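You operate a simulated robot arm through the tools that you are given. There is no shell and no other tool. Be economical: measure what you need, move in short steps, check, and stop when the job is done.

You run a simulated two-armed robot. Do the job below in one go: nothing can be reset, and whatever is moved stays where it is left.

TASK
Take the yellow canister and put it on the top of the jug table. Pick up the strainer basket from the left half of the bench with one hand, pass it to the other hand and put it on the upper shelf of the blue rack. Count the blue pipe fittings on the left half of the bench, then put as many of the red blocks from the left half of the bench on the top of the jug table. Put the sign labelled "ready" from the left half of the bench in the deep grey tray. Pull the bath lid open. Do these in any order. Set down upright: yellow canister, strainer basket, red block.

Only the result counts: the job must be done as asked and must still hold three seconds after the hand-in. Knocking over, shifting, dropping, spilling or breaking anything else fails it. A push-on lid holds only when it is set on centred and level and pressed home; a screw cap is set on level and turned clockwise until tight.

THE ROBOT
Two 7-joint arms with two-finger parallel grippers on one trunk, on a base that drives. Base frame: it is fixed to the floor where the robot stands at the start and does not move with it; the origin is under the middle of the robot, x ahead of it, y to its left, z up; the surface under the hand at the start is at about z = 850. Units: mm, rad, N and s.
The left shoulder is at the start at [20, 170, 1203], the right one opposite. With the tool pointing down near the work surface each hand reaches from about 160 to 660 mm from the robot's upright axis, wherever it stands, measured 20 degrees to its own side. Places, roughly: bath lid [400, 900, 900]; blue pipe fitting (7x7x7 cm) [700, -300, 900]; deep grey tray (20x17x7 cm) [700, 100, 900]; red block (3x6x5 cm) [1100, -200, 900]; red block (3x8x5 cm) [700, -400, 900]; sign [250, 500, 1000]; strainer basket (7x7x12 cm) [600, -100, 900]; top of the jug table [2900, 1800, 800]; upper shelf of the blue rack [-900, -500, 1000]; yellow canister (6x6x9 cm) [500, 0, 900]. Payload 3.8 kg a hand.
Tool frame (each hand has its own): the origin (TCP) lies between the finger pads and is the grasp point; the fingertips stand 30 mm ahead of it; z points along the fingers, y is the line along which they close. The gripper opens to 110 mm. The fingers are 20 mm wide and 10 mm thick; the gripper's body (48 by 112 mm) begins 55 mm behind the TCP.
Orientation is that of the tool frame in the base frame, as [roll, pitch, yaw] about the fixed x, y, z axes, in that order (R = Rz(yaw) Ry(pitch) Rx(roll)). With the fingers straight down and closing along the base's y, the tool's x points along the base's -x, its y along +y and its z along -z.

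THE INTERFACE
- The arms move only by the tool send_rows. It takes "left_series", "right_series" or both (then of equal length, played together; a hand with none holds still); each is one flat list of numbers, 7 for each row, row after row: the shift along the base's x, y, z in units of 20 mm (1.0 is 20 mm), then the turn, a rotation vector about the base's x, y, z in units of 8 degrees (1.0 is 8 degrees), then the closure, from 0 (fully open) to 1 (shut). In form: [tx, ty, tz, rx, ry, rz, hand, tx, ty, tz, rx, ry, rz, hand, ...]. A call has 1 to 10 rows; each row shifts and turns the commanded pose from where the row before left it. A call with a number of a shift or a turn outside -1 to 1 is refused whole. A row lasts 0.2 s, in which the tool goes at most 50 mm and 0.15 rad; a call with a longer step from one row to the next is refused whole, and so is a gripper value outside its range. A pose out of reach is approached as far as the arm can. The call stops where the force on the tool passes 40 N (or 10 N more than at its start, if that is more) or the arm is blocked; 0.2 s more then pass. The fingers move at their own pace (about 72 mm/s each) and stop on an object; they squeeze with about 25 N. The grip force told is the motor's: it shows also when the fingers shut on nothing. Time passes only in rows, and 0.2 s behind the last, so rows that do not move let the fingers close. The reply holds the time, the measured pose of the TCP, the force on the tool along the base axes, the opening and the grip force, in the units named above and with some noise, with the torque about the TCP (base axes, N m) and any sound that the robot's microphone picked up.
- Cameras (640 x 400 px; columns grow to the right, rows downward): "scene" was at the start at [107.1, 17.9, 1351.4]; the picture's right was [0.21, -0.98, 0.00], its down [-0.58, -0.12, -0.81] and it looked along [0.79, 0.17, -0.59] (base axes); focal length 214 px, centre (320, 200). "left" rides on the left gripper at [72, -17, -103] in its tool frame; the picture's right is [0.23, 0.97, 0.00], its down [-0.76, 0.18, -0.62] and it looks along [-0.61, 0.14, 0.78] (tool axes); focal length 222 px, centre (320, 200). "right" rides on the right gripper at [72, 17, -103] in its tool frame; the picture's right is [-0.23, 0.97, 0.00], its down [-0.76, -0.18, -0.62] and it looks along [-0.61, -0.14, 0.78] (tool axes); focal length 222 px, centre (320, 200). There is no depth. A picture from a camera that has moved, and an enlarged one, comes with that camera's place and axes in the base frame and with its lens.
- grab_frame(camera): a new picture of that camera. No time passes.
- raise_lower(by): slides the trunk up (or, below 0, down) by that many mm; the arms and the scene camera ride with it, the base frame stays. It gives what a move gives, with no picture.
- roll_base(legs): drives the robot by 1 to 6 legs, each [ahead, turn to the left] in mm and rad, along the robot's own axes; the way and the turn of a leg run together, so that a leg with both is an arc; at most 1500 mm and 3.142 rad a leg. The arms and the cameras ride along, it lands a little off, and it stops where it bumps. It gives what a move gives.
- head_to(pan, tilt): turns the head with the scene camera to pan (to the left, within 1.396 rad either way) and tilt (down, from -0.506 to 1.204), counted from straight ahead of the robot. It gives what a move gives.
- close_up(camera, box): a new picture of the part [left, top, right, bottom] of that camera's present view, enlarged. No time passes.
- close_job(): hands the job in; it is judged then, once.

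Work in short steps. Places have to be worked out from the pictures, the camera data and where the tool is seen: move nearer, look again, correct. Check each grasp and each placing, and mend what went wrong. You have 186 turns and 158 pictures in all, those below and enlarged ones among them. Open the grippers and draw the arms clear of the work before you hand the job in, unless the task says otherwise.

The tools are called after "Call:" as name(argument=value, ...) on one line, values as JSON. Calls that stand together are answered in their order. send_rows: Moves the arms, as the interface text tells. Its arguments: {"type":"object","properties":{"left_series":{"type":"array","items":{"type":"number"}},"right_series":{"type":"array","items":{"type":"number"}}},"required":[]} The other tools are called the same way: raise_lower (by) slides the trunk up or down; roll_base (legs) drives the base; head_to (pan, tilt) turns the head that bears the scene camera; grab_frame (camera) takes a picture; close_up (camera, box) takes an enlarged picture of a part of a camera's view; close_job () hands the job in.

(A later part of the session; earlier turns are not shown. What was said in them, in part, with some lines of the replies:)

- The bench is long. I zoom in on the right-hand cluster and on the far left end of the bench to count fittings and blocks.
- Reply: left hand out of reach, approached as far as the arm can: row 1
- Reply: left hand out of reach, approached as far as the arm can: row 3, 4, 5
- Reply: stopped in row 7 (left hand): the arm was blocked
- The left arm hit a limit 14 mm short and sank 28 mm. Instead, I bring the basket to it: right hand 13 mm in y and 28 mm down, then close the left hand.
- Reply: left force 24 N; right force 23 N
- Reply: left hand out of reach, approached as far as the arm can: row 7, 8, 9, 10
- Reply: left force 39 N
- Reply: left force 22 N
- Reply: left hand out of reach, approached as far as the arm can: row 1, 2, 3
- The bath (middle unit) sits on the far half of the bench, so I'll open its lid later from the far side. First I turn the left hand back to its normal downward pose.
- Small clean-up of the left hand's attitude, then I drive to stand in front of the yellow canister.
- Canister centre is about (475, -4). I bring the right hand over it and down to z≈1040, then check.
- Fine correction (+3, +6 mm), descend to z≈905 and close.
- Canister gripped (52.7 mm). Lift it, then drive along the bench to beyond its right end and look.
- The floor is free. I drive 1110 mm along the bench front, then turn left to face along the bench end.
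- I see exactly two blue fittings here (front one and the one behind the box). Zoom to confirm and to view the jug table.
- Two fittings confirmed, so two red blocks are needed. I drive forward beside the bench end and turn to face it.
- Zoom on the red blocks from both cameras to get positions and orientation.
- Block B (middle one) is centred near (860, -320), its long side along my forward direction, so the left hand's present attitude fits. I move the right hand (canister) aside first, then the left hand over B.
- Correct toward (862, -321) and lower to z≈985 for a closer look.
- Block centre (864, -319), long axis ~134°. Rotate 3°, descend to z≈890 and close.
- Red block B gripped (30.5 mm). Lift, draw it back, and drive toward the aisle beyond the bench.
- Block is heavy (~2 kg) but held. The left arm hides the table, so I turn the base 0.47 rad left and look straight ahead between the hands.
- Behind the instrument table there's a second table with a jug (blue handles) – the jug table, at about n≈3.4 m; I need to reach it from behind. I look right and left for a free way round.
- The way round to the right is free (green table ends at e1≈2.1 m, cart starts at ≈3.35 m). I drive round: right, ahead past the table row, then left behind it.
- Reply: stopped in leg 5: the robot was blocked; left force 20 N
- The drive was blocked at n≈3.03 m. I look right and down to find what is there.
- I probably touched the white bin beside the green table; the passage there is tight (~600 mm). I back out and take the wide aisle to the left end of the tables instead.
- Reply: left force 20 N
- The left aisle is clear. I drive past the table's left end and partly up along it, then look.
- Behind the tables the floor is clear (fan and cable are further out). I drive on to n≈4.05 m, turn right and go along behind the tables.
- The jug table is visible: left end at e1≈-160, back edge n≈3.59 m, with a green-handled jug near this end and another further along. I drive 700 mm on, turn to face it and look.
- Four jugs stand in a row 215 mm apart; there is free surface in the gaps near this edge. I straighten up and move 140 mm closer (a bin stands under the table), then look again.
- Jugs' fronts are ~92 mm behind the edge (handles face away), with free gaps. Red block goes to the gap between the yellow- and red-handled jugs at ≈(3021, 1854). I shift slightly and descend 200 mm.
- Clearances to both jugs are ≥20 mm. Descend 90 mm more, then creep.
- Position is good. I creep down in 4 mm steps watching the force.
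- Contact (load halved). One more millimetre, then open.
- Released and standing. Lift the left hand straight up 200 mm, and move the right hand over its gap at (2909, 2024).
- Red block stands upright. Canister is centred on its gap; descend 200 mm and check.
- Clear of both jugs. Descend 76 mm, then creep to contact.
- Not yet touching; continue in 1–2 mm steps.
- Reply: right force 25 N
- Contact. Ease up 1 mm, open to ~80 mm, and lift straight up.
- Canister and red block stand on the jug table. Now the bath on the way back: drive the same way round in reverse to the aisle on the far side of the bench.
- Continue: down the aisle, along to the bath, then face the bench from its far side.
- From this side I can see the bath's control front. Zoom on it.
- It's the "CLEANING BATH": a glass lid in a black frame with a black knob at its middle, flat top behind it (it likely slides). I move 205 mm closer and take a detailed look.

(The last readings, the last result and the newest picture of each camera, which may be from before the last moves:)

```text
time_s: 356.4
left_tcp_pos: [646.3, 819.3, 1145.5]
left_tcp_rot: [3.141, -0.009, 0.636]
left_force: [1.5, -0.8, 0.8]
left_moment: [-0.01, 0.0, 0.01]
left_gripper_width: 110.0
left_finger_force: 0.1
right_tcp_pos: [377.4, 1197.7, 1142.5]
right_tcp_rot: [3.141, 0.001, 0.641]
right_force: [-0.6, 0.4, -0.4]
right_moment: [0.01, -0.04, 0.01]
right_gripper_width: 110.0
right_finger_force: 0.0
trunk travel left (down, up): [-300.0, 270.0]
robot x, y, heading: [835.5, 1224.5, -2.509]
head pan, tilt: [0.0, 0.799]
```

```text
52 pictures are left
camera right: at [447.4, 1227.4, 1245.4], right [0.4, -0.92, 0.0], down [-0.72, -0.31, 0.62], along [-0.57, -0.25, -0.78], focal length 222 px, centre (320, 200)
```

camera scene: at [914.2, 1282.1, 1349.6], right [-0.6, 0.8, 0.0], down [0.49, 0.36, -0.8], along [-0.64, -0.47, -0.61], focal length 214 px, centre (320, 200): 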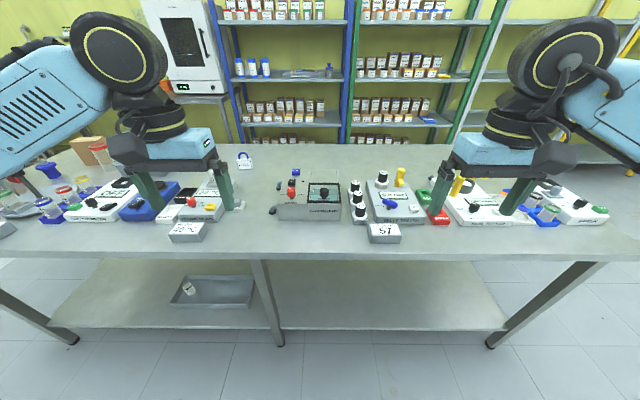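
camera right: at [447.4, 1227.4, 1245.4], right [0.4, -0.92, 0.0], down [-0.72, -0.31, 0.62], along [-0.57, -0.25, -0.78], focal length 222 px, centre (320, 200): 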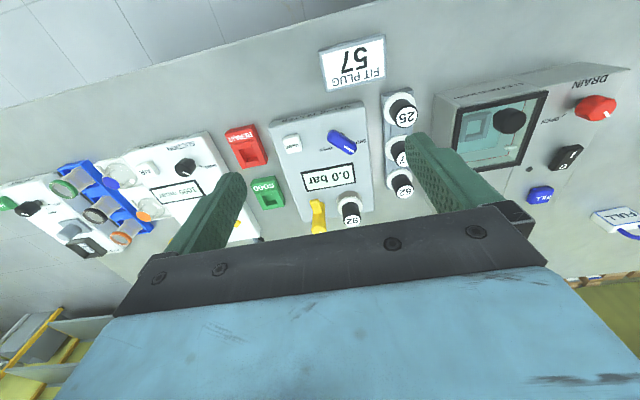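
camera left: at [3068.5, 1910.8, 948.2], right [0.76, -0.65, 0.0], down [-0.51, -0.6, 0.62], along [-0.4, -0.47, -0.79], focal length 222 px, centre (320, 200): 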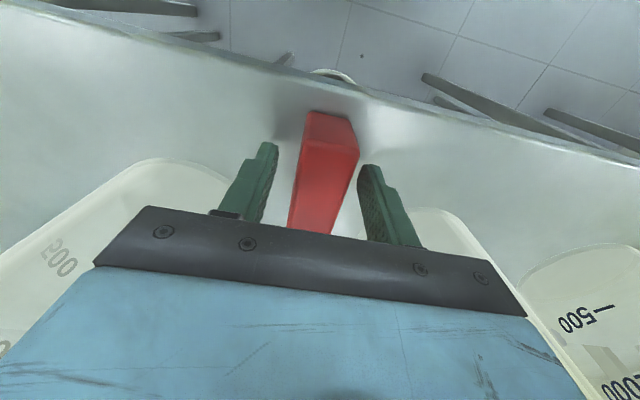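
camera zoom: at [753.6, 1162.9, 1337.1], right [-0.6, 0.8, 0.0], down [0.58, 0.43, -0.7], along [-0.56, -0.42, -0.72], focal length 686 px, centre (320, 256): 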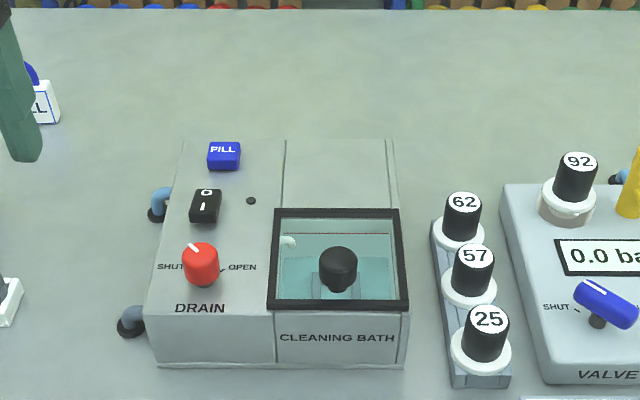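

Knob sits near the lid's user-side edge at about (454, 960), z 930–965. I bring the right hand above it.

Call:
send_rows(right_series=[0.32, -0.98, 0, 0, 0, 0, 0.3, 0.32, -0.98, 0, 0, 0, 0, 0.3, 0.32, -0.98, 0, 0, 0, 0, 0.3, 0.32, -0.98, 0, 0, 0, 0, 0.3, 0.32, -0.98, 0, 0, 0, 0, 0.3, 0.32, -0.98, 0, 0, 0, 0, 0.3, 0.32, -0.98, 0, 0, 0, 0, 0.3, 0.32, -0.98, 0, 0, 0, 0, 0.3, 0.32, -0.98, 0, 0, 0, 0, 0.3, 0.32, -0.98, 0, 0, 0, 0, 0.3])

Call:
send_rows(right_series=[0.3, -0.98, -1, 0, 0, 0, 0.4, 0.3, -0.98, -1, 0, 0, 0, 0.4, 0, 0, -1, 0, 0, 0, 0.4, 0, 0, -1, 0, 0, 0, 0.4, 0, 0, -1, 0, 0, 0, 0.4])

Call:
grab_frame(camera="right")

```text
time_s: 358.6
left_tcp_pos: [646.6, 819.8, 1145.1]
left_tcp_rot: [-3.141, -0.007, 0.637]
left_force: [0.0, -0.1, -0.3]
left_moment: [0.0, 0.01, 0.01]
left_gripper_width: 109.8
left_finger_force: 0.1
right_tcp_pos: [443.0, 999.9, 1142.2]
right_tcp_rot: [3.14, 0.002, 0.64]
right_force: [-0.5, -0.2, 0.1]
right_moment: [0.0, 0.01, -0.01]
right_gripper_width: 76.8
right_finger_force: 0.0
trunk travel left (down, up): [-300.0, 270.0]
robot x, y, heading: [830.3, 1225.6, -2.498]
head pan, tilt: [0.0, 0.799]
```

```text
time_s: 359.8
left_tcp_pos: [647.7, 820.2, 1145.8]
left_tcp_rot: [3.139, -0.008, 0.638]
left_force: [0.5, -0.2, 0.4]
left_moment: [-0.04, -0.03, 0.01]
left_gripper_width: 109.9
left_finger_force: 0.0
right_tcp_pos: [454.7, 961.0, 1041.9]
right_tcp_rot: [3.142, 0.002, 0.64]
right_force: [0.9, -0.7, 0.6]
right_moment: [-0.02, 0.04, 0.0]
right_gripper_width: 65.9
right_finger_force: 0.1
trunk travel left (down, up): [-300.0, 270.0]
robot x, y, heading: [834.8, 1223.7, -2.507]
head pan, tilt: [0.0, 0.799]
```

```text
51 pictures are left
camera right: at [523.5, 991.7, 1145.1], right [0.4, -0.92, 0.0], down [-0.72, -0.31, 0.62], along [-0.57, -0.25, -0.78], focal length 222 px, centre (320, 200)
```

right: 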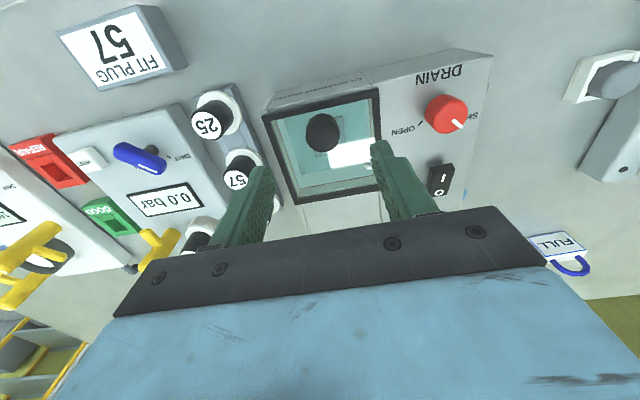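

Knob is right below. Descend to z≈968 and close on it.

Call:
send_rows(right_series=[0, 0, -1, 0, 0, 0, 0.4, 0, 0, -1, 0, 0, 0, 0.4, 0, 0, -1, 0, 0, 0, 0.4, 0, 0, -0.7, 0, 0, 0, 0.4, 0, 0, 0, 0, 0, 0, 1, 0, 0, 0, 0, 0, 0, 1, 0, 0, 0, 0, 0, 0, 1])

Call:
close_up(camera="scene", box=[220, 120, 420, 245])

```text
time_s: 361.4
left_tcp_pos: [647.6, 818.5, 1143.8]
left_tcp_rot: [-3.141, -0.011, 0.636]
left_force: [0.0, 0.1, 0.3]
left_moment: [0.0, 0.0, 0.0]
left_gripper_width: 109.9
left_finger_force: 0.2
right_tcp_pos: [454.2, 960.0, 967.3]
right_tcp_rot: [3.14, 0.002, 0.64]
right_force: [4.0, -8.2, -4.6]
right_moment: [-0.42, 0.1, 0.02]
right_gripper_width: 28.7
right_finger_force: 44.7
trunk travel left (down, up): [-300.0, 270.0]
robot x, y, heading: [835.6, 1221.4, -2.503]
head pan, tilt: [0.0, 0.799]
```

```text
3.20 times, centred on (320, 182) of scene
camera zoom: at [753.7, 1161.6, 1337.0], right [-0.6, 0.8, 0.0], down [0.58, 0.43, -0.7], along [-0.56, -0.42, -0.72], focal length 686 px, centre (320, 256)
```

zoom: 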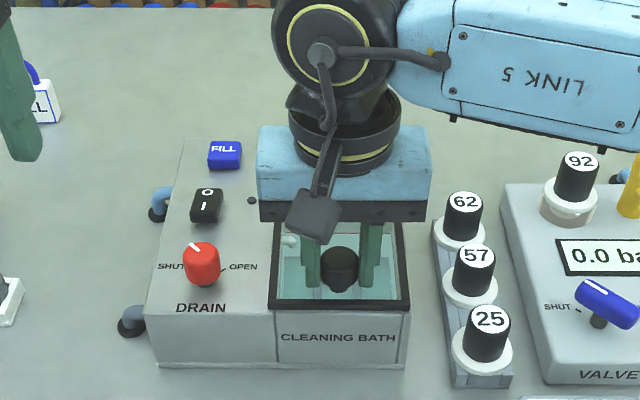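

Knob gripped (28.7 mm). Test gently: lift 6 mm and read the force.

Call:
send_rows(right_series=[0, 0, 0.15, 0, 0, 0, 1, 0, 0, 0.15, 0, 0, 0, 1])

```text
time_s: 362.1
left_tcp_pos: [646.0, 817.0, 1144.2]
left_tcp_rot: [3.141, -0.012, 0.636]
left_force: [-0.4, -0.6, -0.1]
left_moment: [0.02, 0.0, -0.01]
left_gripper_width: 110.0
left_finger_force: 0.0
right_tcp_pos: [455.0, 959.6, 968.6]
right_tcp_rot: [3.141, -0.006, 0.642]
right_force: [-3.4, -11.4, -12.4]
right_moment: [-0.75, 0.06, -0.07]
right_gripper_width: 29.0
right_finger_force: 44.8
trunk travel left (down, up): [-300.0, 270.0]
robot x, y, heading: [833.4, 1223.3, -2.501]
head pan, tilt: [0.0, 0.799]
stopped in row 2 (right hand): the force on the tool passed its limit at 42 N (the readings are from after the stop); the commanded pose is now the measured one
```

Lifting is blocked (42 N at once), so it slides. Test pulling toward the robot by 8 mm.

Call:
send_rows(right_series=[0.16, 0.12, 0, 0, 0, 0, 1, 0.16, 0.12, 0, 0, 0, 0, 1])

Call:
send_rows(right_series=[-0.16, -0.12, 0, 0, 0, 0, 1, -0.16, -0.12, 0, 0, 0, 0, 1])

```text
time_s: 362.6
left_tcp_pos: [645.9, 815.0, 1143.9]
left_tcp_rot: [-3.141, -0.009, 0.639]
left_force: [0.5, -0.2, 0.7]
left_moment: [0.01, -0.01, 0.01]
left_gripper_width: 110.0
left_finger_force: 0.0
right_tcp_pos: [455.7, 961.2, 967.8]
right_tcp_rot: [3.139, 0.006, 0.634]
right_force: [-6.9, -16.7, -15.8]
right_moment: [-1.1, 0.55, -0.23]
right_gripper_width: 29.1
right_finger_force: 45.0
trunk travel left (down, up): [-300.0, 270.0]
robot x, y, heading: [834.2, 1226.5, -2.499]
head pan, tilt: [0.0, 0.799]
stopped in row 2 (right hand): the force on the tool passed its limit at 43 N (the readings are from after the stop); the commanded pose is now the measured one
```

```text
time_s: 363.2
left_tcp_pos: [647.0, 817.6, 1145.3]
left_tcp_rot: [-3.14, -0.009, 0.638]
left_force: [0.5, -0.4, 0.5]
left_moment: [-0.01, -0.01, -0.01]
left_gripper_width: 110.1
left_finger_force: 0.0
right_tcp_pos: [452.5, 958.2, 969.4]
right_tcp_rot: [-3.142, -0.001, 0.64]
right_force: [4.8, -5.6, -17.6]
right_moment: [0.18, -0.32, 0.24]
right_gripper_width: 29.0
right_finger_force: 44.9
trunk travel left (down, up): [-300.0, 270.0]
robot x, y, heading: [836.4, 1221.6, -2.505]
head pan, tilt: [0.0, 0.799]
```

Toward me is blocked; away seems to yield. I take out the vertical preload (−1.5 mm) and push away 24 mm.

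Call:
send_rows(right_series=[0, 0, -0.08, 0, 0, 0, 1, -0.16, -0.12, 0, 0, 0, 0, 1, -0.24, -0.178, 0, 0, 0, 0, 1, -0.24, -0.178, 0, 0, 0, 0, 1, -0.24, -0.178, 0, 0, 0, 0, 1, -0.24, -0.178, 0, 0, 0, 0, 1])

Call:
close_up(camera="scene", box=[220, 120, 420, 245])

```text
time_s: 364.6
left_tcp_pos: [646.8, 817.8, 1144.7]
left_tcp_rot: [-3.14, -0.008, 0.639]
left_force: [-0.5, 0.3, 0.1]
left_moment: [0.01, 0.0, 0.01]
left_gripper_width: 110.2
left_finger_force: 0.0
right_tcp_pos: [429.6, 941.0, 967.0]
right_tcp_rot: [-3.141, 0.005, 0.637]
right_force: [4.0, -6.6, -10.2]
right_moment: [-0.14, -0.06, 0.08]
right_gripper_width: 29.0
right_finger_force: 44.9
trunk travel left (down, up): [-300.0, 270.0]
robot x, y, heading: [834.9, 1223.1, -2.508]
head pan, tilt: [0.0, 0.799]
```

```text
3.20 times, centred on (320, 182) of scene
camera zoom: at [753.2, 1160.9, 1337.0], right [-0.6, 0.8, 0.0], down [0.58, 0.43, -0.7], along [-0.56, -0.42, -0.72], focal length 686 px, centre (320, 256)
```

zoom: 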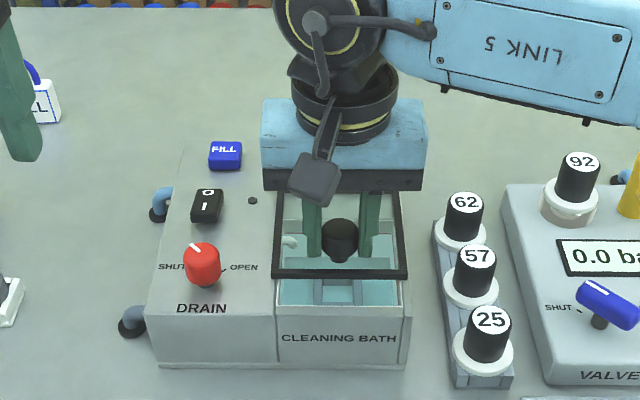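

The lid slides open to the far side. I keep pushing along the same line in small steps toward its stop.

Call:
send_rows(right_series=[-0.4, -0.296, 0, 0, 0, 0, 1, -0.4, -0.296, 0, 0, 0, 0, 1, -0.4, -0.296, 0, 0, 0, 0, 1, -0.4, -0.296, 0, 0, 0, 0, 1, -0.4, -0.296, 0, 0, 0, 0, 1, -0.4, -0.296, 0, 0, 0, 0, 1, -0.4, -0.296, 0, 0, 0, 0, 1, -0.4, -0.296, 0, 0, 0, 0, 1, -0.4, -0.296, 0, 0, 0, 0, 1, -0.4, -0.296, 0, 0, 0, 0, 1])

Call:
close_up(camera="scene", box=[220, 120, 420, 245])

```text
time_s: 366.6
left_tcp_pos: [649.6, 821.3, 1146.3]
left_tcp_rot: [3.141, -0.009, 0.637]
left_force: [0.4, 0.5, 0.9]
left_moment: [0.01, -0.01, 0.0]
left_gripper_width: 109.8
left_finger_force: 0.0
right_tcp_pos: [367.1, 895.2, 968.5]
right_tcp_rot: [-3.14, -0.02, 0.643]
right_force: [11.9, 15.4, 14.2]
right_moment: [1.15, -0.92, 0.08]
right_gripper_width: 29.0
right_finger_force: 44.9
trunk travel left (down, up): [-300.0, 270.0]
robot x, y, heading: [836.5, 1226.3, -2.506]
head pan, tilt: [0.0, 0.799]
stopped in row 10 (right hand): the force on the tool passed its limit at 44 N (the readings are from after the stop); the commanded pose is now the measured one
```

```text
3.20 times, centred on (320, 182) of scene
camera zoom: at [755.8, 1165.5, 1337.6], right [-0.6, 0.8, 0.0], down [0.57, 0.43, -0.7], along [-0.56, -0.42, -0.72], focal length 686 px, centre (320, 256)
```

zoom: 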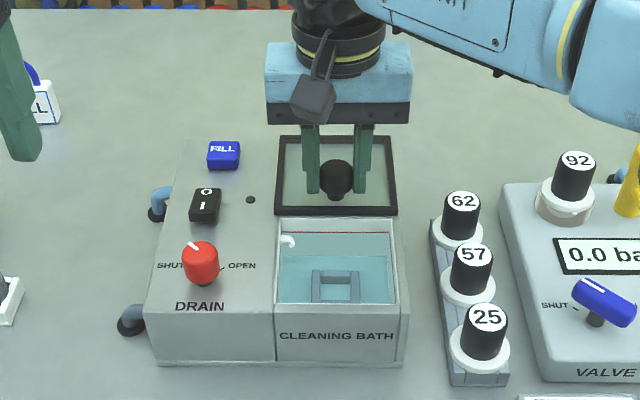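

The bath is fully open, lid against its stop. Release the knob and lift the hand clear.

Call:
send_rows(right_series=[0, 0, 0, 0, 0, 0, 0.5, 0, 0, 0, 0, 0, 0, 0.4, 0, 0, 0, 0, 0, 0, 0.4])

Call:
send_rows(right_series=[0, 0, 1, 0, 0, 0, 0.4, 0, 0, 1, 0, 0, 0, 0.4, 0, 0, 1, 0, 0, 0, 0.4, 0, 0, 1, 0, 0, 0, 0.4, 0, 0, 1, 0, 0, 0, 0.4, 0, 0, 1, 0, 0, 0, 0.4, 0, 0, 1, 0, 0, 0, 0.4, 0, 0, 1, 0, 0, 0, 0.4, 0, 0, 1, 0, 0, 0, 0.4, 0, 0, 1, 0, 0, 0, 0.4])

Call:
send_rows(right_series=[-0.1, 1, 0, 0, 0, 0, 0, -0.1, 1, 0, 0, 0, 0, 0, -0.1, 1, 0, 0, 0, 0, 0, -0.1, 1, 0, 0, 0, 0, 0, -0.1, 1, 0, 0, 0, 0, 0, -0.1, 1, 0, 0, 0, 0, 0, 0.2, 1, 0, 0, 0, 0, 0, 0.2, 1, 0, 0, 0, 0, 0, 0.2, 1, 0, 0, 0, 0, 0, 0.2, 1, 0, 0, 0, 0, 0])

Call:
grab_frame(camera="scene")

```text
time_s: 367.4
left_tcp_pos: [647.4, 817.9, 1145.4]
left_tcp_rot: [3.139, -0.009, 0.636]
left_force: [0.6, 0.4, 0.6]
left_moment: [-0.02, -0.02, 0.01]
left_gripper_width: 109.8
left_finger_force: 0.1
right_tcp_pos: [363.1, 892.8, 965.7]
right_tcp_rot: [-3.14, -0.014, 0.642]
right_force: [-0.2, 0.7, 0.3]
right_moment: [-0.01, 0.03, -0.01]
right_gripper_width: 66.0
right_finger_force: 0.1
trunk travel left (down, up): [-300.0, 270.0]
robot x, y, heading: [836.1, 1225.1, -2.504]
head pan, tilt: [0.0, 0.799]
```

```text
time_s: 369.6
left_tcp_pos: [647.8, 818.1, 1146.3]
left_tcp_rot: [-3.141, -0.01, 0.637]
left_force: [0.0, -0.4, 0.4]
left_moment: [-0.01, 0.0, -0.03]
left_gripper_width: 109.8
left_finger_force: 0.1
right_tcp_pos: [365.7, 892.2, 1165.8]
right_tcp_rot: [-3.139, -0.015, 0.642]
right_force: [-0.1, -0.1, -0.5]
right_moment: [-0.01, 0.03, 0.01]
right_gripper_width: 66.0
right_finger_force: 0.1
trunk travel left (down, up): [-300.0, 270.0]
robot x, y, heading: [837.1, 1222.2, -2.511]
head pan, tilt: [0.0, 0.799]
```

```text
time_s: 371.8
left_tcp_pos: [647.0, 818.7, 1145.6]
left_tcp_rot: [3.14, -0.01, 0.636]
left_force: [-0.4, -0.1, 0.2]
left_moment: [0.0, 0.01, -0.04]
left_gripper_width: 110.3
left_finger_force: 0.0
right_tcp_pos: [369.0, 1092.3, 1165.6]
right_tcp_rot: [-3.141, -0.013, 0.642]
right_force: [1.0, -0.7, -0.6]
right_moment: [0.0, -0.03, 0.01]
right_gripper_width: 110.0
right_finger_force: 0.1
trunk travel left (down, up): [-300.0, 270.0]
robot x, y, heading: [831.0, 1221.4, -2.505]
head pan, tilt: [0.0, 0.799]
```

```text
47 pictures are left
camera scene: at [753.7, 1163.3, 1337.1], right [-0.6, 0.8, 0.0], down [0.58, 0.43, -0.7], along [-0.56, -0.42, -0.72], focal length 214 px, centre (320, 200)
```

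scene: 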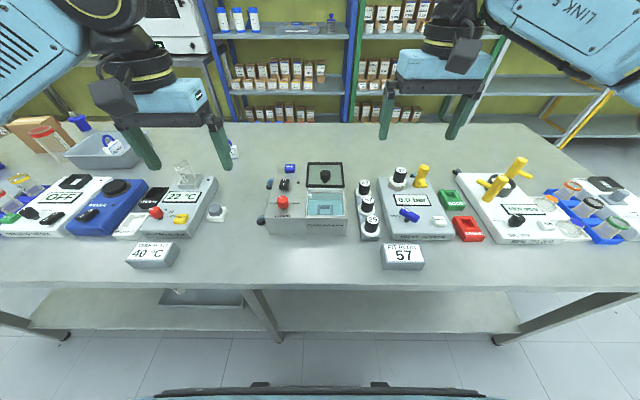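

Bath lid is open; everything else undisturbed. Now I drive to the bench's other end for the second red block, keeping a bit further from the bench end.

Call:
roll_base(legs=[[-200, 0], [0, 1.571], [1500, 0], [300, 0], [0, -1.571], [1180, 0]])

Call:
roll_base(legs=[[0, -1.571]])

Call:
grab_frame(camera="scene")

Call:
grab_frame(camera="left")

```text
time_s: 395.4
left_tcp_pos: [950.1, -1223.8, 1146.1]
left_tcp_rot: [3.14, -0.009, 0.651]
left_force: [0.4, -0.2, -0.1]
left_moment: [0.0, 0.01, 0.01]
left_gripper_width: 109.8
left_finger_force: 0.0
right_tcp_pos: [668.3, -953.7, 1164.7]
right_tcp_rot: [-3.14, -0.015, 0.655]
right_force: [-0.4, -0.4, -0.1]
right_moment: [-0.02, 0.01, 0.0]
right_gripper_width: 110.0
right_finger_force: 0.0
trunk travel left (down, up): [-300.0, 270.0]
robot x, y, heading: [1132.5, -816.4, -2.485]
head pan, tilt: [0.0, 0.799]
```

```text
time_s: 399.6
left_tcp_pos: [726.4, -632.3, 1145.6]
left_tcp_rot: [3.139, -0.009, -0.925]
left_force: [-0.2, -1.1, 0.1]
left_moment: [-0.01, -0.03, 0.01]
left_gripper_width: 110.0
left_finger_force: 0.1
right_tcp_pos: [997.7, -351.6, 1164.9]
right_tcp_rot: [-3.139, -0.014, -0.921]
right_force: [-0.2, -0.1, -0.4]
right_moment: [-0.02, 0.02, -0.03]
right_gripper_width: 109.7
right_finger_force: 0.1
trunk travel left (down, up): [-300.0, 270.0]
robot x, y, heading: [1133.6, -815.6, 2.215]
head pan, tilt: [0.0, 0.799]
```

```text
46 pictures are left
camera scene: at [1072.4, -735.9, 1337.0], right [0.8, 0.6, 0.0], down [0.43, -0.57, -0.7], along [-0.42, 0.56, -0.72], focal length 214 px, centre (320, 200)
```

scene: 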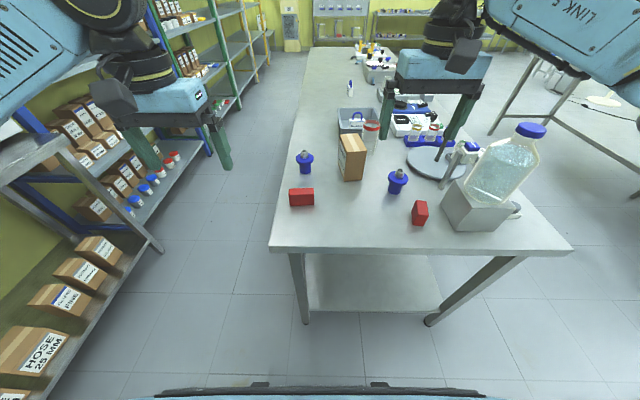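

```text
45 pictures are left
camera left: at [783.2, -679.4, 1247.9], right [-0.64, -0.77, 0.0], down [-0.6, 0.51, 0.62], along [-0.47, 0.39, -0.79], focal length 222 px, centre (320, 200)
```

left: 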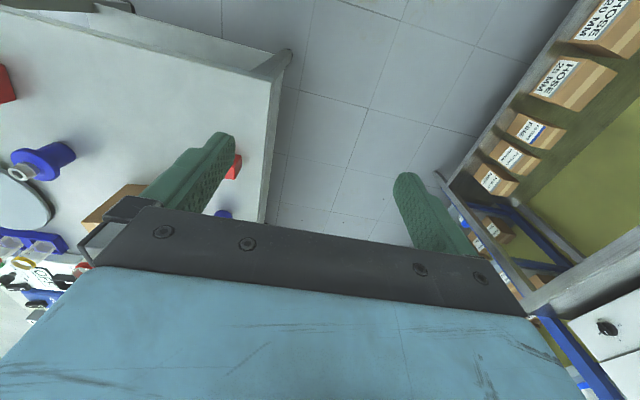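

Block A (left-most) lies crosswise: its long side is across my view, so I rotate the left hand by about -86° while moving over it.

Call:
send_rows(left_series=[0.1, 0.98, 0, 0, 0, -1, 0.3, 0.1, 0.98, 0, 0, 0, -1, 0.3, 0.1, 0.98, 0, 0, 0, -1, 0.3, 0.1, 0.98, 0, 0, 0, -1, 0.3, 0.1, 0.98, 0, 0, 0, -1, 0.3, 0.1, 0.98, 0, 0, 0, -1, 0.3, 0.1, 0.98, 0, 0, 0, -1, 0.3, 0.1, 0.98, 0, 0, 0, -1, 0.3, 0.1, 0.98, 0, 0, 0, -1, 0.3, 0.1, 0.98, 0, 0, 0, -1, 0.3])

Call:
send_rows(left_series=[0.1, 0.9, -0.8, 0, 0, -0.75, 0.35, 0.1, 0.8, -1, 0, 0, 0, 0.35, 0, 0, -1, 0, 0, 0, 0.35, 0, 0, -1, 0, 0, 0, 0.35, 0, 0, -1, 0, 0, 0, 0.35])

Call:
grab_frame(camera="left")

```text
time_s: 401.8
left_tcp_pos: [747.3, -435.4, 1146.1]
left_tcp_rot: [3.141, -0.011, -2.326]
left_force: [-0.5, -0.1, -0.1]
left_moment: [0.01, 0.04, 0.0]
left_gripper_width: 77.1
left_finger_force: 0.0
right_tcp_pos: [998.3, -350.2, 1165.2]
right_tcp_rot: [-3.141, -0.015, -0.922]
right_force: [-0.1, 0.2, 0.4]
right_moment: [-0.01, -0.03, -0.01]
right_gripper_width: 110.1
right_finger_force: 0.0
trunk travel left (down, up): [-300.0, 270.0]
robot x, y, heading: [1132.9, -815.8, 2.218]
head pan, tilt: [0.0, 0.799]
```

```text
time_s: 403.0
left_tcp_pos: [750.0, -401.4, 1050.4]
left_tcp_rot: [3.141, -0.009, -2.427]
left_force: [-0.2, 0.4, 0.0]
left_moment: [0.01, -0.04, -0.04]
left_gripper_width: 71.6
left_finger_force: 0.1
right_tcp_pos: [998.3, -351.0, 1165.6]
right_tcp_rot: [-3.139, -0.013, -0.921]
right_force: [0.0, 0.7, -0.1]
right_moment: [-0.01, 0.01, 0.0]
right_gripper_width: 110.2
right_finger_force: 0.0
trunk travel left (down, up): [-300.0, 270.0]
robot x, y, heading: [1132.5, -812.7, 2.22]
head pan, tilt: [0.0, 0.799]
```

```text
44 pictures are left
camera left: at [707.0, -462.4, 1151.5], right [-0.81, 0.59, 0.0], down [0.46, 0.64, 0.62], along [0.36, 0.5, -0.79], focal length 222 px, centre (320, 200)
```

left: 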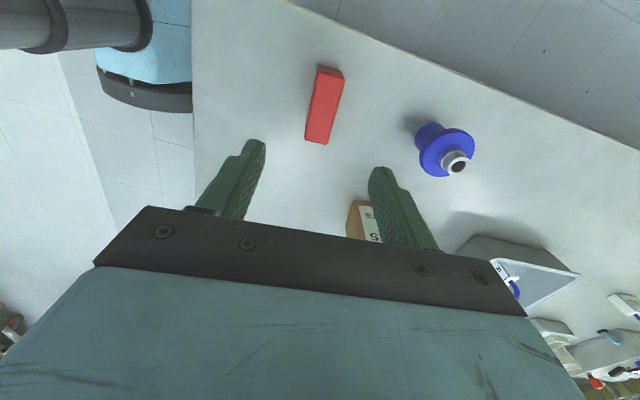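

Block A centre (747, -404), long axis ≈45°. Rotate +4°, descend to z≈890 and grip.

Call:
send_rows(left_series=[-0.15, -0.13, -1, 0, 0, 0.5, 0.35, 0, 0, -1, 0, 0, 0, 0.35, 0, 0, -1, 0, 0, 0, 0.35, 0, 0, -1, 0, 0, 0, 0.35, 0, 0, -1, 0, 0, 0, 0.35])

Call:
grab_frame(camera="left")

```text
time_s: 404.2
left_tcp_pos: [747.0, -404.5, 949.0]
left_tcp_rot: [3.14, -0.009, -2.357]
left_force: [0.3, -0.6, 0.2]
left_moment: [-0.02, 0.04, 0.0]
left_gripper_width: 71.3
left_finger_force: 0.1
right_tcp_pos: [997.3, -350.4, 1165.7]
right_tcp_rot: [-3.141, -0.013, -0.923]
right_force: [0.3, 0.1, -0.2]
right_moment: [-0.01, -0.01, 0.0]
right_gripper_width: 109.9
right_finger_force: 0.1
trunk travel left (down, up): [-300.0, 270.0]
robot x, y, heading: [1135.5, -815.8, 2.217]
head pan, tilt: [0.0, 0.799]
```

```text
43 pictures are left
camera left: at [708.5, -467.9, 1051.6], right [-0.85, 0.53, 0.0], down [0.42, 0.67, 0.62], along [0.32, 0.52, -0.79], focal length 222 px, centre (320, 200)
```

left: 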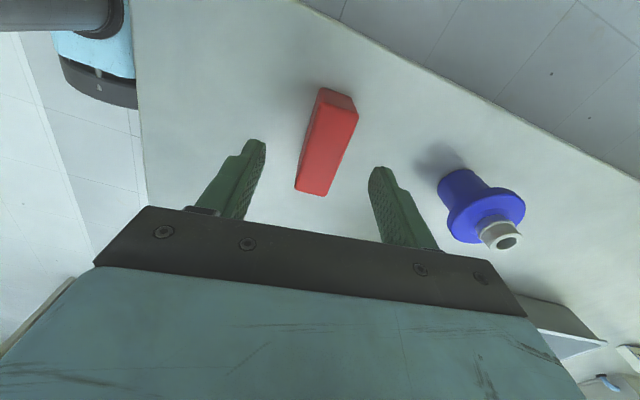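

Aligned. Descend the last 59 mm and close.

Call:
send_rows(left_series=[-0.1, 0, -1, 0, 0, -0.15, 0.35, 0, 0, -1, 0, 0, 0, 0.35, 0, 0, -0.95, 0, 0, 0, 0.35, 0, 0, 0, 0, 0, 0, 1, 0, 0, 0, 0, 0, 0, 1, 0, 0, 0, 0, 0, 0, 1])

Call:
grab_frame(camera="left")

```text
time_s: 405.6
left_tcp_pos: [744.8, -405.0, 891.4]
left_tcp_rot: [3.141, -0.008, -2.379]
left_force: [-4.9, 0.6, 1.3]
left_moment: [-0.17, -0.03, -0.19]
left_gripper_width: 29.9
left_finger_force: 24.7
right_tcp_pos: [996.0, -350.7, 1165.7]
right_tcp_rot: [-3.141, -0.013, -0.922]
right_force: [0.1, 0.4, -0.2]
right_moment: [0.01, 0.05, -0.01]
right_gripper_width: 110.2
right_finger_force: 0.0
trunk travel left (down, up): [-300.0, 270.0]
robot x, y, heading: [1129.8, -815.3, 2.224]
head pan, tilt: [0.0, 0.799]
```

```text
42 pictures are left
camera left: at [704.9, -467.2, 993.3], right [-0.84, 0.55, 0.0], down [0.43, 0.66, 0.62], along [0.33, 0.52, -0.79], focal length 222 px, centre (320, 200)
```

left: 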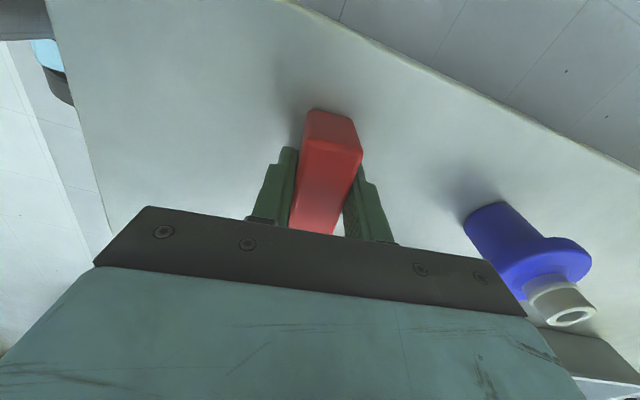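

Gripped (29.9 mm). Lift, draw back and rotate the hand to its normal attitude.

Call:
send_rows(left_series=[0, 0, 1, 0, 0, 0, 1, 0, 0, 1, 0, 0, 0, 1, 0, 0, 1, 0, 0, 0, 1, 0, 0, 1, 0, 0, 0, 1, 0, 0, 1, 0, 0, 0, 1, 0, 0, 1, 0, 0, 0, 1, 0, 0, 1, 0, 0, 0, 1, 0, 0, 1, 0, 0, 0, 1, 0, 0, 1, 0, 0, 0, 1, 0, 0, 1, 0, 0, 0, 1])

Call:
send_rows(left_series=[0.27, -0.8, 0.3, 0, 0, 1, 1, 0.27, -0.8, 0.3, 0, 0, 1, 1, 0.27, -0.8, 0.3, 0, 0, 1, 1, 0.27, -0.8, 0.3, 0, 0, 1, 1, 0.27, -0.8, 0.3, 0, 0, 1, 1, 0.27, -0.8, 0.3, 0, 0, 1, 1, 0.27, -0.8, 0.3, 0, 0, 1, 1, 0.27, -0.8, 0.3, 0, 0, 1, 1, 0.27, -0.8, 0.3, 0, 0, 1, 1, 0.27, -0.8, 0.3, 0, 0, 1, 1])

Call:
grab_frame(camera="scene")

```text
time_s: 407.8
left_tcp_pos: [744.8, -404.0, 1089.0]
left_tcp_rot: [-3.141, -0.01, -2.379]
left_force: [0.4, 0.0, -19.7]
left_moment: [-0.1, 0.1, -0.02]
left_gripper_width: 29.9
left_finger_force: 24.9
right_tcp_pos: [997.8, -349.3, 1165.9]
right_tcp_rot: [-3.139, -0.016, -0.921]
right_force: [-0.5, 1.0, -0.1]
right_moment: [-0.02, -0.01, 0.0]
right_gripper_width: 109.9
right_finger_force: 0.1
trunk travel left (down, up): [-300.0, 270.0]
robot x, y, heading: [1132.3, -817.4, 2.21]
head pan, tilt: [0.0, 0.799]
```

```text
time_s: 410.0
left_tcp_pos: [797.6, -564.8, 1149.2]
left_tcp_rot: [3.139, -0.01, -0.98]
left_force: [0.2, -0.5, -19.6]
left_moment: [-0.11, -0.07, 0.02]
left_gripper_width: 29.9
left_finger_force: 24.8
right_tcp_pos: [996.7, -350.5, 1165.3]
right_tcp_rot: [-3.139, -0.016, -0.921]
right_force: [-0.3, -0.4, -0.6]
right_moment: [0.02, 0.02, -0.02]
right_gripper_width: 109.9
right_finger_force: 0.1
trunk travel left (down, up): [-300.0, 270.0]
robot x, y, heading: [1135.7, -817.5, 2.218]
head pan, tilt: [0.0, 0.799]
```

```text
41 pictures are left
camera scene: at [1071.3, -735.9, 1336.9], right [0.8, 0.6, 0.0], down [0.43, -0.57, -0.7], along [-0.42, 0.56, -0.72], focal length 214 px, centre (320, 200)
```

scene: 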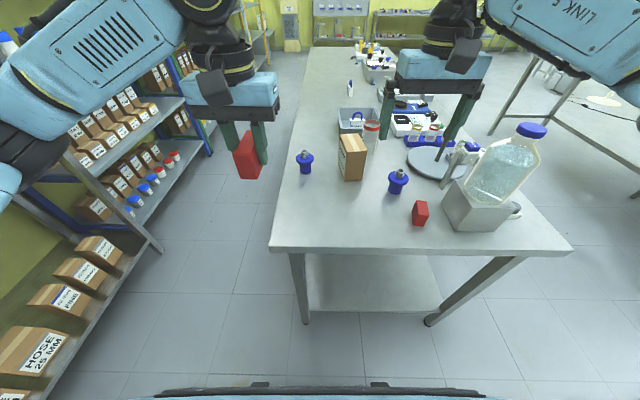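

Now the long drive round to the jug table with the second block.

Call:
roll_base(legs=[[0, -1.578], [1340, 0], [0, 1.571], [1500, 0], [1500, 0], [180, 0]])

```text
time_s: 439.6
left_tcp_pos: [23.4, 2786.4, 1148.9]
left_tcp_rot: [3.14, -0.011, -0.996]
left_force: [-1.0, 0.6, -21.1]
left_moment: [-0.15, -0.07, 0.0]
left_gripper_width: 30.0
left_finger_force: 25.7
right_tcp_pos: [224.0, 2997.8, 1166.0]
right_tcp_rot: [-3.138, -0.015, -0.934]
right_force: [0.0, -0.6, 0.1]
right_moment: [0.0, 0.01, 0.0]
right_gripper_width: 110.0
right_finger_force: 0.1
trunk travel left (down, up): [-300.0, 270.0]
robot x, y, heading: [355.3, 2531.9, 2.205]
head pan, tilt: [0.0, 0.799]
```

Call:
roll_base(legs=[[0, -1.568], [1140, 0], [1130, 0], [0, -1.572], [1500, 0], [677, 0]])

Call:
roll_base(legs=[[0, -1.57]])

Call:
grab_frame(camera="scene")

```text
time_s: 468.7
left_tcp_pos: [3777.3, 1805.2, 1150.4]
left_tcp_rot: [3.139, -0.012, 2.126]
left_force: [0.3, 1.1, -19.0]
left_moment: [0.15, 0.11, -0.01]
left_gripper_width: 29.9
left_finger_force: 24.9
right_tcp_pos: [3572.1, 1598.2, 1165.2]
right_tcp_rot: [-3.14, -0.015, 2.188]
right_force: [0.0, 0.4, 0.5]
right_moment: [-0.03, -0.01, 0.01]
right_gripper_width: 110.0
right_finger_force: 0.0
trunk travel left (down, up): [-300.0, 270.0]
robot x, y, heading: [3450.7, 2068.1, -0.957]
head pan, tilt: [0.0, 0.799]
```

```text
time_s: 473.0
left_tcp_pos: [3186.3, 1743.8, 1148.5]
left_tcp_rot: [3.14, -0.009, 0.554]
left_force: [0.4, 0.7, -19.9]
left_moment: [0.12, -0.13, 0.01]
left_gripper_width: 29.9
left_finger_force: 24.9
right_tcp_pos: [2978.2, 1950.7, 1165.6]
right_tcp_rot: [-3.141, -0.015, 0.613]
right_force: [0.1, -0.8, 0.2]
right_moment: [0.02, 0.0, 0.0]
right_gripper_width: 110.1
right_finger_force: 0.1
trunk travel left (down, up): [-300.0, 270.0]
robot x, y, heading: [3449.5, 2073.1, -2.532]
head pan, tilt: [0.0, 0.799]
```

```text
40 pictures are left
camera scene: at [3367.3, 2009.7, 1336.9], right [-0.57, 0.82, 0.0], down [0.59, 0.41, -0.7], along [-0.57, -0.4, -0.72], focal length 214 px, centre (320, 200)
```

scene: 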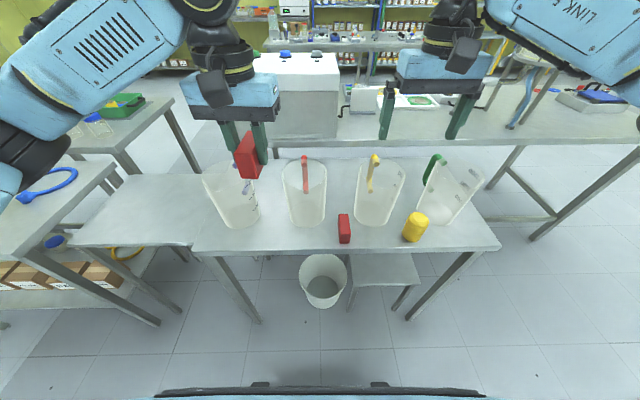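

The free gap between the red- and blue-handled jugs is ~84 mm; placing the block crosswise (long side along the edge) gives the most clearance. I rotate the hand -85° at height and move over the spot.

Call:
send_rows(left_series=[-0.2, -0.245, 0, 0, 0, -1, 1, -0.2, -0.245, 0, 0, 0, -1, 1, -0.2, -0.245, 0, 0, 0, -1, 1, -0.2, -0.245, 0, 0, 0, -1, 1, -0.2, -0.245, 0, 0, 0, -1, 1, -0.2, -0.245, 0, 0, 0, -1, 1, -0.2, -0.245, 0, 0, 0, -1, 1, -0.2, -0.245, 0, 0, 0, -1, 1, -0.2, -0.245, 0, 0, 0, -1, 1, -0.2, -0.245, 0, 0, 0, -1, 1])

Call:
send_rows(left_series=[0, 0, -1, 0, 0, -0.66, 1, 0, 0, -1, 0, 0, 0, 1, 0, 0, -1, 0, 0, 0, 1])

Call:
grab_frame(camera="left")

Call:
close_up(camera="scene", box=[160, 120, 400, 270])

```text
time_s: 475.2
left_tcp_pos: [3146.1, 1694.9, 1148.8]
left_tcp_rot: [3.14, -0.011, -0.846]
left_force: [-0.3, -1.3, -19.0]
left_moment: [-0.14, -0.13, 0.02]
left_gripper_width: 29.5
left_finger_force: 24.4
right_tcp_pos: [2980.0, 1949.3, 1165.1]
right_tcp_rot: [-3.137, -0.016, 0.613]
right_force: [-0.7, -0.4, -0.8]
right_moment: [-0.01, -0.03, 0.0]
right_gripper_width: 109.7
right_finger_force: 0.0
trunk travel left (down, up): [-300.0, 270.0]
robot x, y, heading: [3454.2, 2070.1, -2.538]
head pan, tilt: [0.0, 0.799]
```

```text
time_s: 476.0
left_tcp_pos: [3146.0, 1694.0, 1087.7]
left_tcp_rot: [-3.141, -0.012, -0.937]
left_force: [0.0, 0.0, -19.6]
left_moment: [-0.11, -0.1, 0.01]
left_gripper_width: 29.8
left_finger_force: 25.4
right_tcp_pos: [2980.3, 1950.0, 1164.2]
right_tcp_rot: [-3.138, -0.017, 0.612]
right_force: [0.7, -0.6, 0.8]
right_moment: [0.0, -0.01, -0.01]
right_gripper_width: 109.9
right_finger_force: 0.0
trunk travel left (down, up): [-300.0, 270.0]
robot x, y, heading: [3448.0, 2065.0, -2.532]
head pan, tilt: [0.0, 0.799]
```

```text
39 pictures are left
camera left: at [3202.1, 1647.1, 1191.2], right [-0.65, -0.76, 0.0], down [-0.6, 0.51, 0.62], along [-0.47, 0.4, -0.79], focal length 222 px, centre (320, 200)
```

left: 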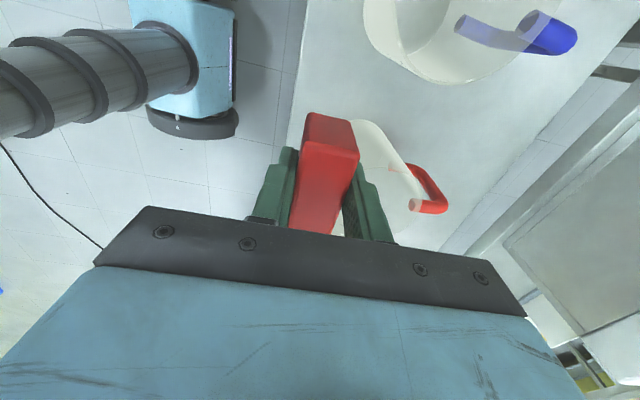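

```text
2.67 times, centred on (280, 195) of scene
camera zoom: at [3367.1, 2009.1, 1336.8], right [-0.57, 0.82, 0.0], down [0.59, 0.41, -0.7], along [-0.57, -0.4, -0.72], focal length 572 px, centre (427, 213)
```

zoom: 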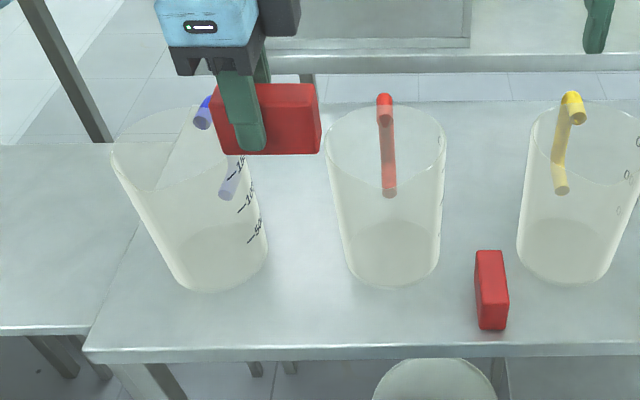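

Over the spot: ~45 mm inside the edge, mid-gap. Descend to z≈898 and check.

Call:
send_rows(left_series=[0, 0, -1, 0, 0, 0, 1, 0, 0, -1, 0, 0, 0, 1, 0, 0, -1, 0, 0, 0, 1, 0, 0, -1, 0, 0, 0, 1, 0, 0, -1, 0, 0, 0, 1, 0, 0, -1, 0, 0, 0, 1, 0, 0, -1, 0, 0, 0, 1, 0, 0, -1, 0, 0, 0, 1, 0, 0, -1, 0, 0, 0, 1, 0, 0, -0.5, 0, 0, 0, 1])

Call:
grab_frame(camera="left")

Call:
close_up(camera="scene", box=[160, 120, 400, 270])

```text
time_s: 478.2
left_tcp_pos: [3146.5, 1695.1, 899.5]
left_tcp_rot: [3.14, -0.011, -0.936]
left_force: [-0.2, -0.6, -19.8]
left_moment: [-0.16, -0.08, -0.01]
left_gripper_width: 30.0
left_finger_force: 24.7
right_tcp_pos: [2979.1, 1951.4, 1164.4]
right_tcp_rot: [-3.138, -0.016, 0.613]
right_force: [0.2, -0.7, -0.3]
right_moment: [0.0, -0.01, 0.0]
right_gripper_width: 109.8
right_finger_force: 0.0
trunk travel left (down, up): [-300.0, 270.0]
robot x, y, heading: [3452.8, 2068.5, -2.527]
head pan, tilt: [0.0, 0.799]
```

```text
37 pictures are left
camera left: at [3202.9, 1647.0, 1001.2], right [-0.65, -0.76, 0.0], down [-0.6, 0.51, 0.62], along [-0.47, 0.4, -0.79], focal length 222 px, centre (320, 200)
```

left: 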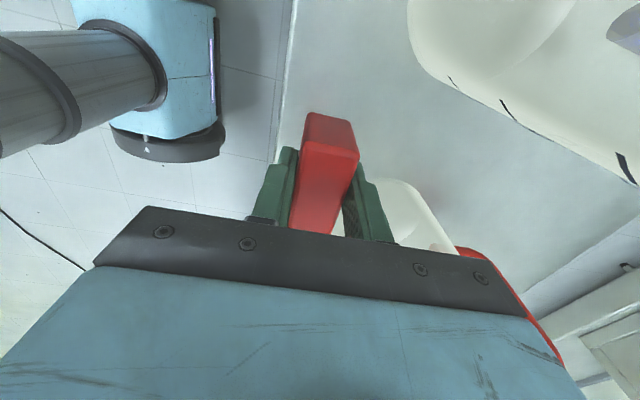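

```text
2.67 times, centred on (280, 195) of scene
camera zoom: at [3367.3, 2009.4, 1336.9], right [-0.57, 0.82, 0.0], down [0.59, 0.41, -0.7], along [-0.57, -0.4, -0.72], focal length 572 px, centre (427, 213)
```

zoom: 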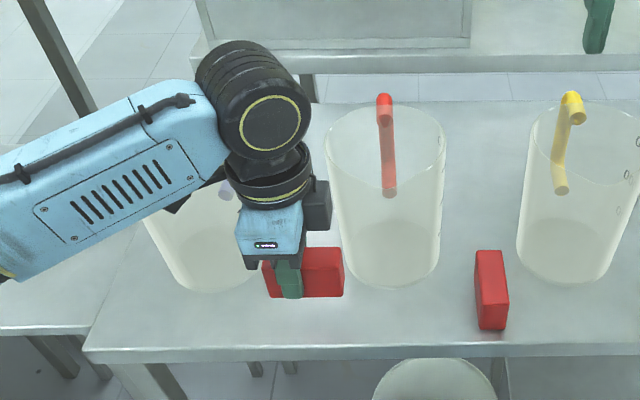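

Clearances are ≥25 mm. Descend 42 mm, then creep.

Call:
send_rows(left_series=[0, 0, -1, 0, 0, 0, 1, 0, 0, -1, 0, 0, 0, 1, 0, 0, -0.2, 0, 0, 0, 1, 0, 0, -0.1, 0, 0, 0, 1, 0, 0, -0.1, 0, 0, 0, 1])

Call:
send_rows(left_series=[0, 0, -0.1, 0, 0, 0, 1, 0, 0, -0.1, 0, 0, 0, 1])

```text
time_s: 479.4
left_tcp_pos: [3147.7, 1694.8, 850.9]
left_tcp_rot: [3.141, -0.011, -0.936]
left_force: [-0.5, 0.5, -19.9]
left_moment: [-0.14, -0.1, 0.01]
left_gripper_width: 29.7
left_finger_force: 24.8
right_tcp_pos: [2980.6, 1949.7, 1165.5]
right_tcp_rot: [-3.134, -0.016, 0.614]
right_force: [-0.4, 0.0, 0.3]
right_moment: [-0.01, -0.03, 0.01]
right_gripper_width: 110.0
right_finger_force: 0.0
trunk travel left (down, up): [-300.0, 270.0]
robot x, y, heading: [3450.8, 2066.0, -2.529]
head pan, tilt: [0.0, 0.799]
```

```text
time_s: 480.0
left_tcp_pos: [3147.3, 1694.7, 846.5]
left_tcp_rot: [-3.142, -0.012, -0.936]
left_force: [-0.9, -0.1, -19.7]
left_moment: [-0.13, -0.09, 0.03]
left_gripper_width: 30.1
left_finger_force: 25.4
right_tcp_pos: [2978.8, 1951.1, 1165.2]
right_tcp_rot: [-3.14, -0.016, 0.614]
right_force: [0.6, 0.4, 0.2]
right_moment: [0.0, 0.01, -0.02]
right_gripper_width: 110.1
right_finger_force: 0.2
trunk travel left (down, up): [-300.0, 270.0]
robot x, y, heading: [3448.4, 2069.8, -2.531]
head pan, tilt: [0.0, 0.799]
```

Almost there; two more 1.5 mm steps.

Call:
send_rows(left_series=[0, 0, -0.07, 0, 0, 0, 1, 0, 0, -0.06, 0, 0, 0, 1])

```text
time_s: 480.6
left_tcp_pos: [3147.6, 1695.6, 844.7]
left_tcp_rot: [3.14, -0.01, -0.936]
left_force: [-0.2, -0.4, -19.3]
left_moment: [-0.1, -0.1, -0.02]
left_gripper_width: 29.7
left_finger_force: 25.1
right_tcp_pos: [2978.8, 1949.7, 1165.1]
right_tcp_rot: [-3.14, -0.016, 0.612]
right_force: [-0.2, -0.7, -0.5]
right_moment: [-0.02, 0.01, 0.0]
right_gripper_width: 110.0
right_finger_force: 0.1
trunk travel left (down, up): [-300.0, 270.0]
robot x, y, heading: [3451.9, 2070.3, -2.534]
head pan, tilt: [0.0, 0.799]
```

Call:
send_rows(left_series=[0, 0, -0.07, 0, 0, 0, 1, 0, 0, -0.06, 0, 0, 0, 1])

```text
time_s: 481.2
left_tcp_pos: [3147.1, 1696.1, 844.2]
left_tcp_rot: [3.137, -0.01, -0.936]
left_force: [5.1, -3.3, 1.8]
left_moment: [0.63, 0.01, -0.2]
left_gripper_width: 29.8
left_finger_force: 25.0
right_tcp_pos: [2981.3, 1949.7, 1166.6]
right_tcp_rot: [-3.139, -0.014, 0.614]
right_force: [0.4, -0.6, 0.0]
right_moment: [0.0, 0.0, -0.01]
right_gripper_width: 109.8
right_finger_force: 0.1
trunk travel left (down, up): [-300.0, 270.0]
robot x, y, heading: [3450.9, 2067.0, -2.529]
head pan, tilt: [0.0, 0.799]
```

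Full contact, weight carried by the table. Open to ~55 mm, then lift straight up.

Call:
send_rows(left_series=[0, 0, 0, 0, 0, 0, 0.65, 0, 0, 0, 0, 0, 0, 0.5, 0, 0, 0, 0, 0, 0, 0.5])

Call:
grab_frame(camera="left")

Call:
send_rows(left_series=[0, 0, 0.5, 0, 0, 0, 0.5, 0, 0, 1, 0, 0, 0, 0.5, 0, 0, 1, 0, 0, 0, 0.5, 0, 0, 1, 0, 0, 0, 0.5, 0, 0, 1, 0, 0, 0, 0.5, 0, 0, 1, 0, 0, 0, 0.5, 0, 0, 1, 0, 0, 0, 0.5, 0, 0, 1, 0, 0, 0, 0.5, 0, 0, 1, 0, 0, 0, 0.5, 0, 0, 1, 0, 0, 0, 0.5])

Call:
send_rows(left_series=[0, 0, 1, 0, 0, 0, 0.5, 0, 0, 1, 0, 0, 0, 0.5, 0, 0, 1, 0, 0, 0, 0.5, 0, 0, 1, 0, 0, 0, 0, 0, 0, 1, 0, 0, 0, 0, 0, 0, 1, 0, 0, 0, 0])

Call:
roll_base(legs=[[-300, 0]])

Call:
grab_frame(camera="scene")

```text
time_s: 482.0
left_tcp_pos: [3147.5, 1696.1, 843.4]
left_tcp_rot: [3.138, -0.01, -0.937]
left_force: [-0.7, 0.6, 0.9]
left_moment: [-0.03, 0.01, 0.0]
left_gripper_width: 55.0
left_finger_force: 0.0
right_tcp_pos: [2981.1, 1951.2, 1166.4]
right_tcp_rot: [-3.14, -0.014, 0.613]
right_force: [-0.1, -0.3, 0.1]
right_moment: [-0.02, -0.01, 0.01]
right_gripper_width: 110.1
right_finger_force: 0.0
trunk travel left (down, up): [-300.0, 270.0]
robot x, y, heading: [3445.5, 2068.9, -2.532]
head pan, tilt: [0.0, 0.799]
```

```text
35 pictures are left
camera left: at [3203.4, 1648.6, 945.1], right [-0.65, -0.76, 0.0], down [-0.6, 0.51, 0.62], along [-0.47, 0.4, -0.79], focal length 222 px, centre (320, 200)
```

left: 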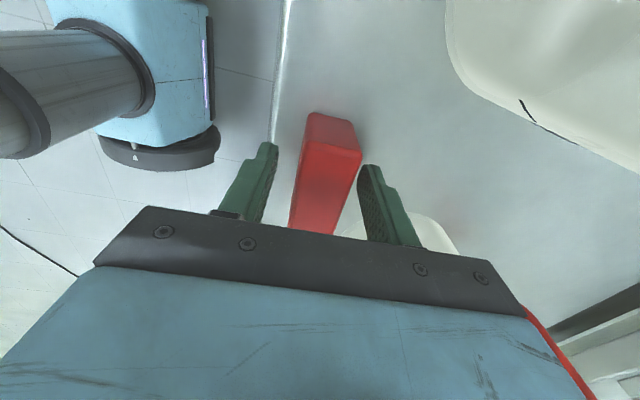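

```text
time_s: 484.2
left_tcp_pos: [3147.0, 1696.8, 1033.6]
left_tcp_rot: [-3.141, -0.011, -0.936]
left_force: [0.1, 0.4, 0.4]
left_moment: [-0.02, 0.02, 0.01]
left_gripper_width: 55.0
left_finger_force: 0.1
right_tcp_pos: [2980.2, 1951.0, 1166.0]
right_tcp_rot: [-3.139, -0.014, 0.613]
right_force: [-0.3, 1.0, 0.7]
right_moment: [0.0, 0.0, 0.02]
right_gripper_width: 110.0
right_finger_force: 0.0
trunk travel left (down, up): [-300.0, 270.0]
robot x, y, heading: [3451.7, 2068.8, -2.531]
head pan, tilt: [0.0, 0.799]
```

```text
time_s: 485.6
left_tcp_pos: [3148.2, 1695.8, 1152.5]
left_tcp_rot: [3.14, -0.01, -0.934]
left_force: [-0.1, -0.4, 0.2]
left_moment: [0.0, 0.01, -0.02]
left_gripper_width: 110.0
left_finger_force: 0.1
right_tcp_pos: [2981.4, 1951.4, 1166.5]
right_tcp_rot: [-3.141, -0.014, 0.614]
right_force: [-0.1, -0.1, -0.2]
right_moment: [0.02, 0.0, -0.03]
right_gripper_width: 110.1
right_finger_force: 0.0
trunk travel left (down, up): [-300.0, 270.0]
robot x, y, heading: [3454.2, 2066.5, -2.532]
head pan, tilt: [0.0, 0.799]
```

```text
time_s: 487.6
left_tcp_pos: [3394.6, 1868.1, 1152.7]
left_tcp_rot: [3.138, -0.009, -0.935]
left_force: [0.1, 0.8, 0.5]
left_moment: [-0.02, 0.01, -0.02]
left_gripper_width: 110.1
left_finger_force: 0.0
right_tcp_pos: [3226.9, 2123.7, 1165.6]
right_tcp_rot: [-3.141, -0.014, 0.614]
right_force: [-0.2, 0.7, 0.8]
right_moment: [-0.04, 0.05, -0.03]
right_gripper_width: 109.9
right_finger_force: 0.0
trunk travel left (down, up): [-300.0, 270.0]
robot x, y, heading: [3694.7, 2241.5, -2.531]
head pan, tilt: [0.0, 0.799]
```

```text
34 pictures are left
camera scene: at [3614.7, 2183.0, 1337.1], right [-0.57, 0.82, 0.0], down [0.59, 0.41, -0.7], along [-0.57, -0.4, -0.72], focal length 214 px, centre (320, 200)
```

scene: 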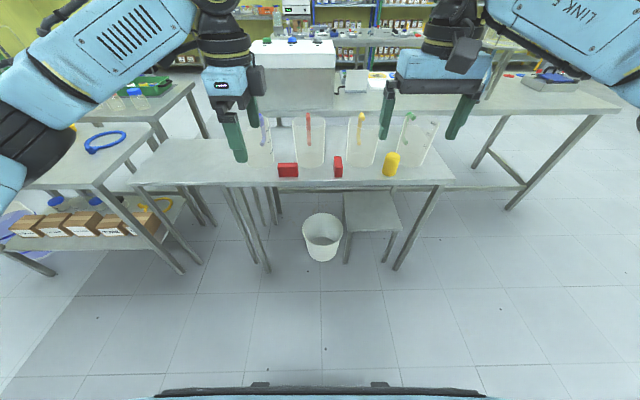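

All three objects stand upright on the jug table, the grippers are open and clear. A last zoom before handing in.

Call:
close_up(camera="scene", box=[220, 100, 440, 220])

```text
2.91 times, centred on (330, 160) of scene
camera zoom: at [3614.7, 2183.0, 1337.1], right [-0.57, 0.82, 0.0], down [0.59, 0.41, -0.7], along [-0.57, -0.4, -0.72], focal length 624 px, centre (291, 316)
```

zoom: 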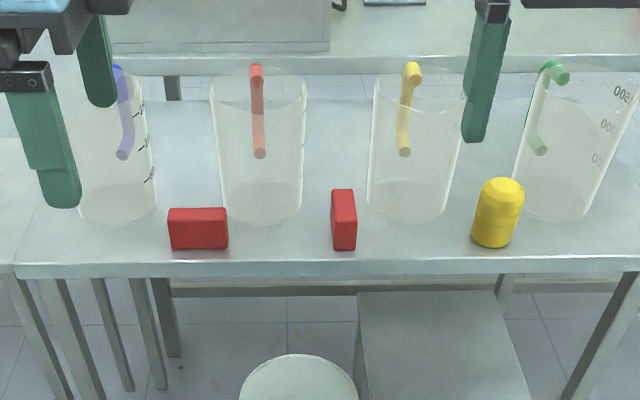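

Everything is in place; I hand the job in.

Call:
close_job()

```text
The job is handed in.
```

I finished all five parts and handed the job in. One thing to know: my drive was blocked once beside the green-tray table, and I probably brushed the white bin there. It is still standing, and I saw no clear sign that it moved.

- **Yellow canister:** it stands upright on the jug table.
- **Strainer basket:** I picked it up with the right hand, passed it to the left, and set it upright on the blue rack. I took the shelf at about z = 1040 as the upper one because it matched the place you gave. There is a higher shelf at roughly z = 1400.
- **Red blocks:** I counted two blue pipe fittings on the left half of the bench, so two red blocks stand upright on the jug table. The third stays on the bench.
- **READY sign:** it is in the deep grey tray.
- **Bath lid:** it slid away from the control side, and I pushed it fully open to its stop.
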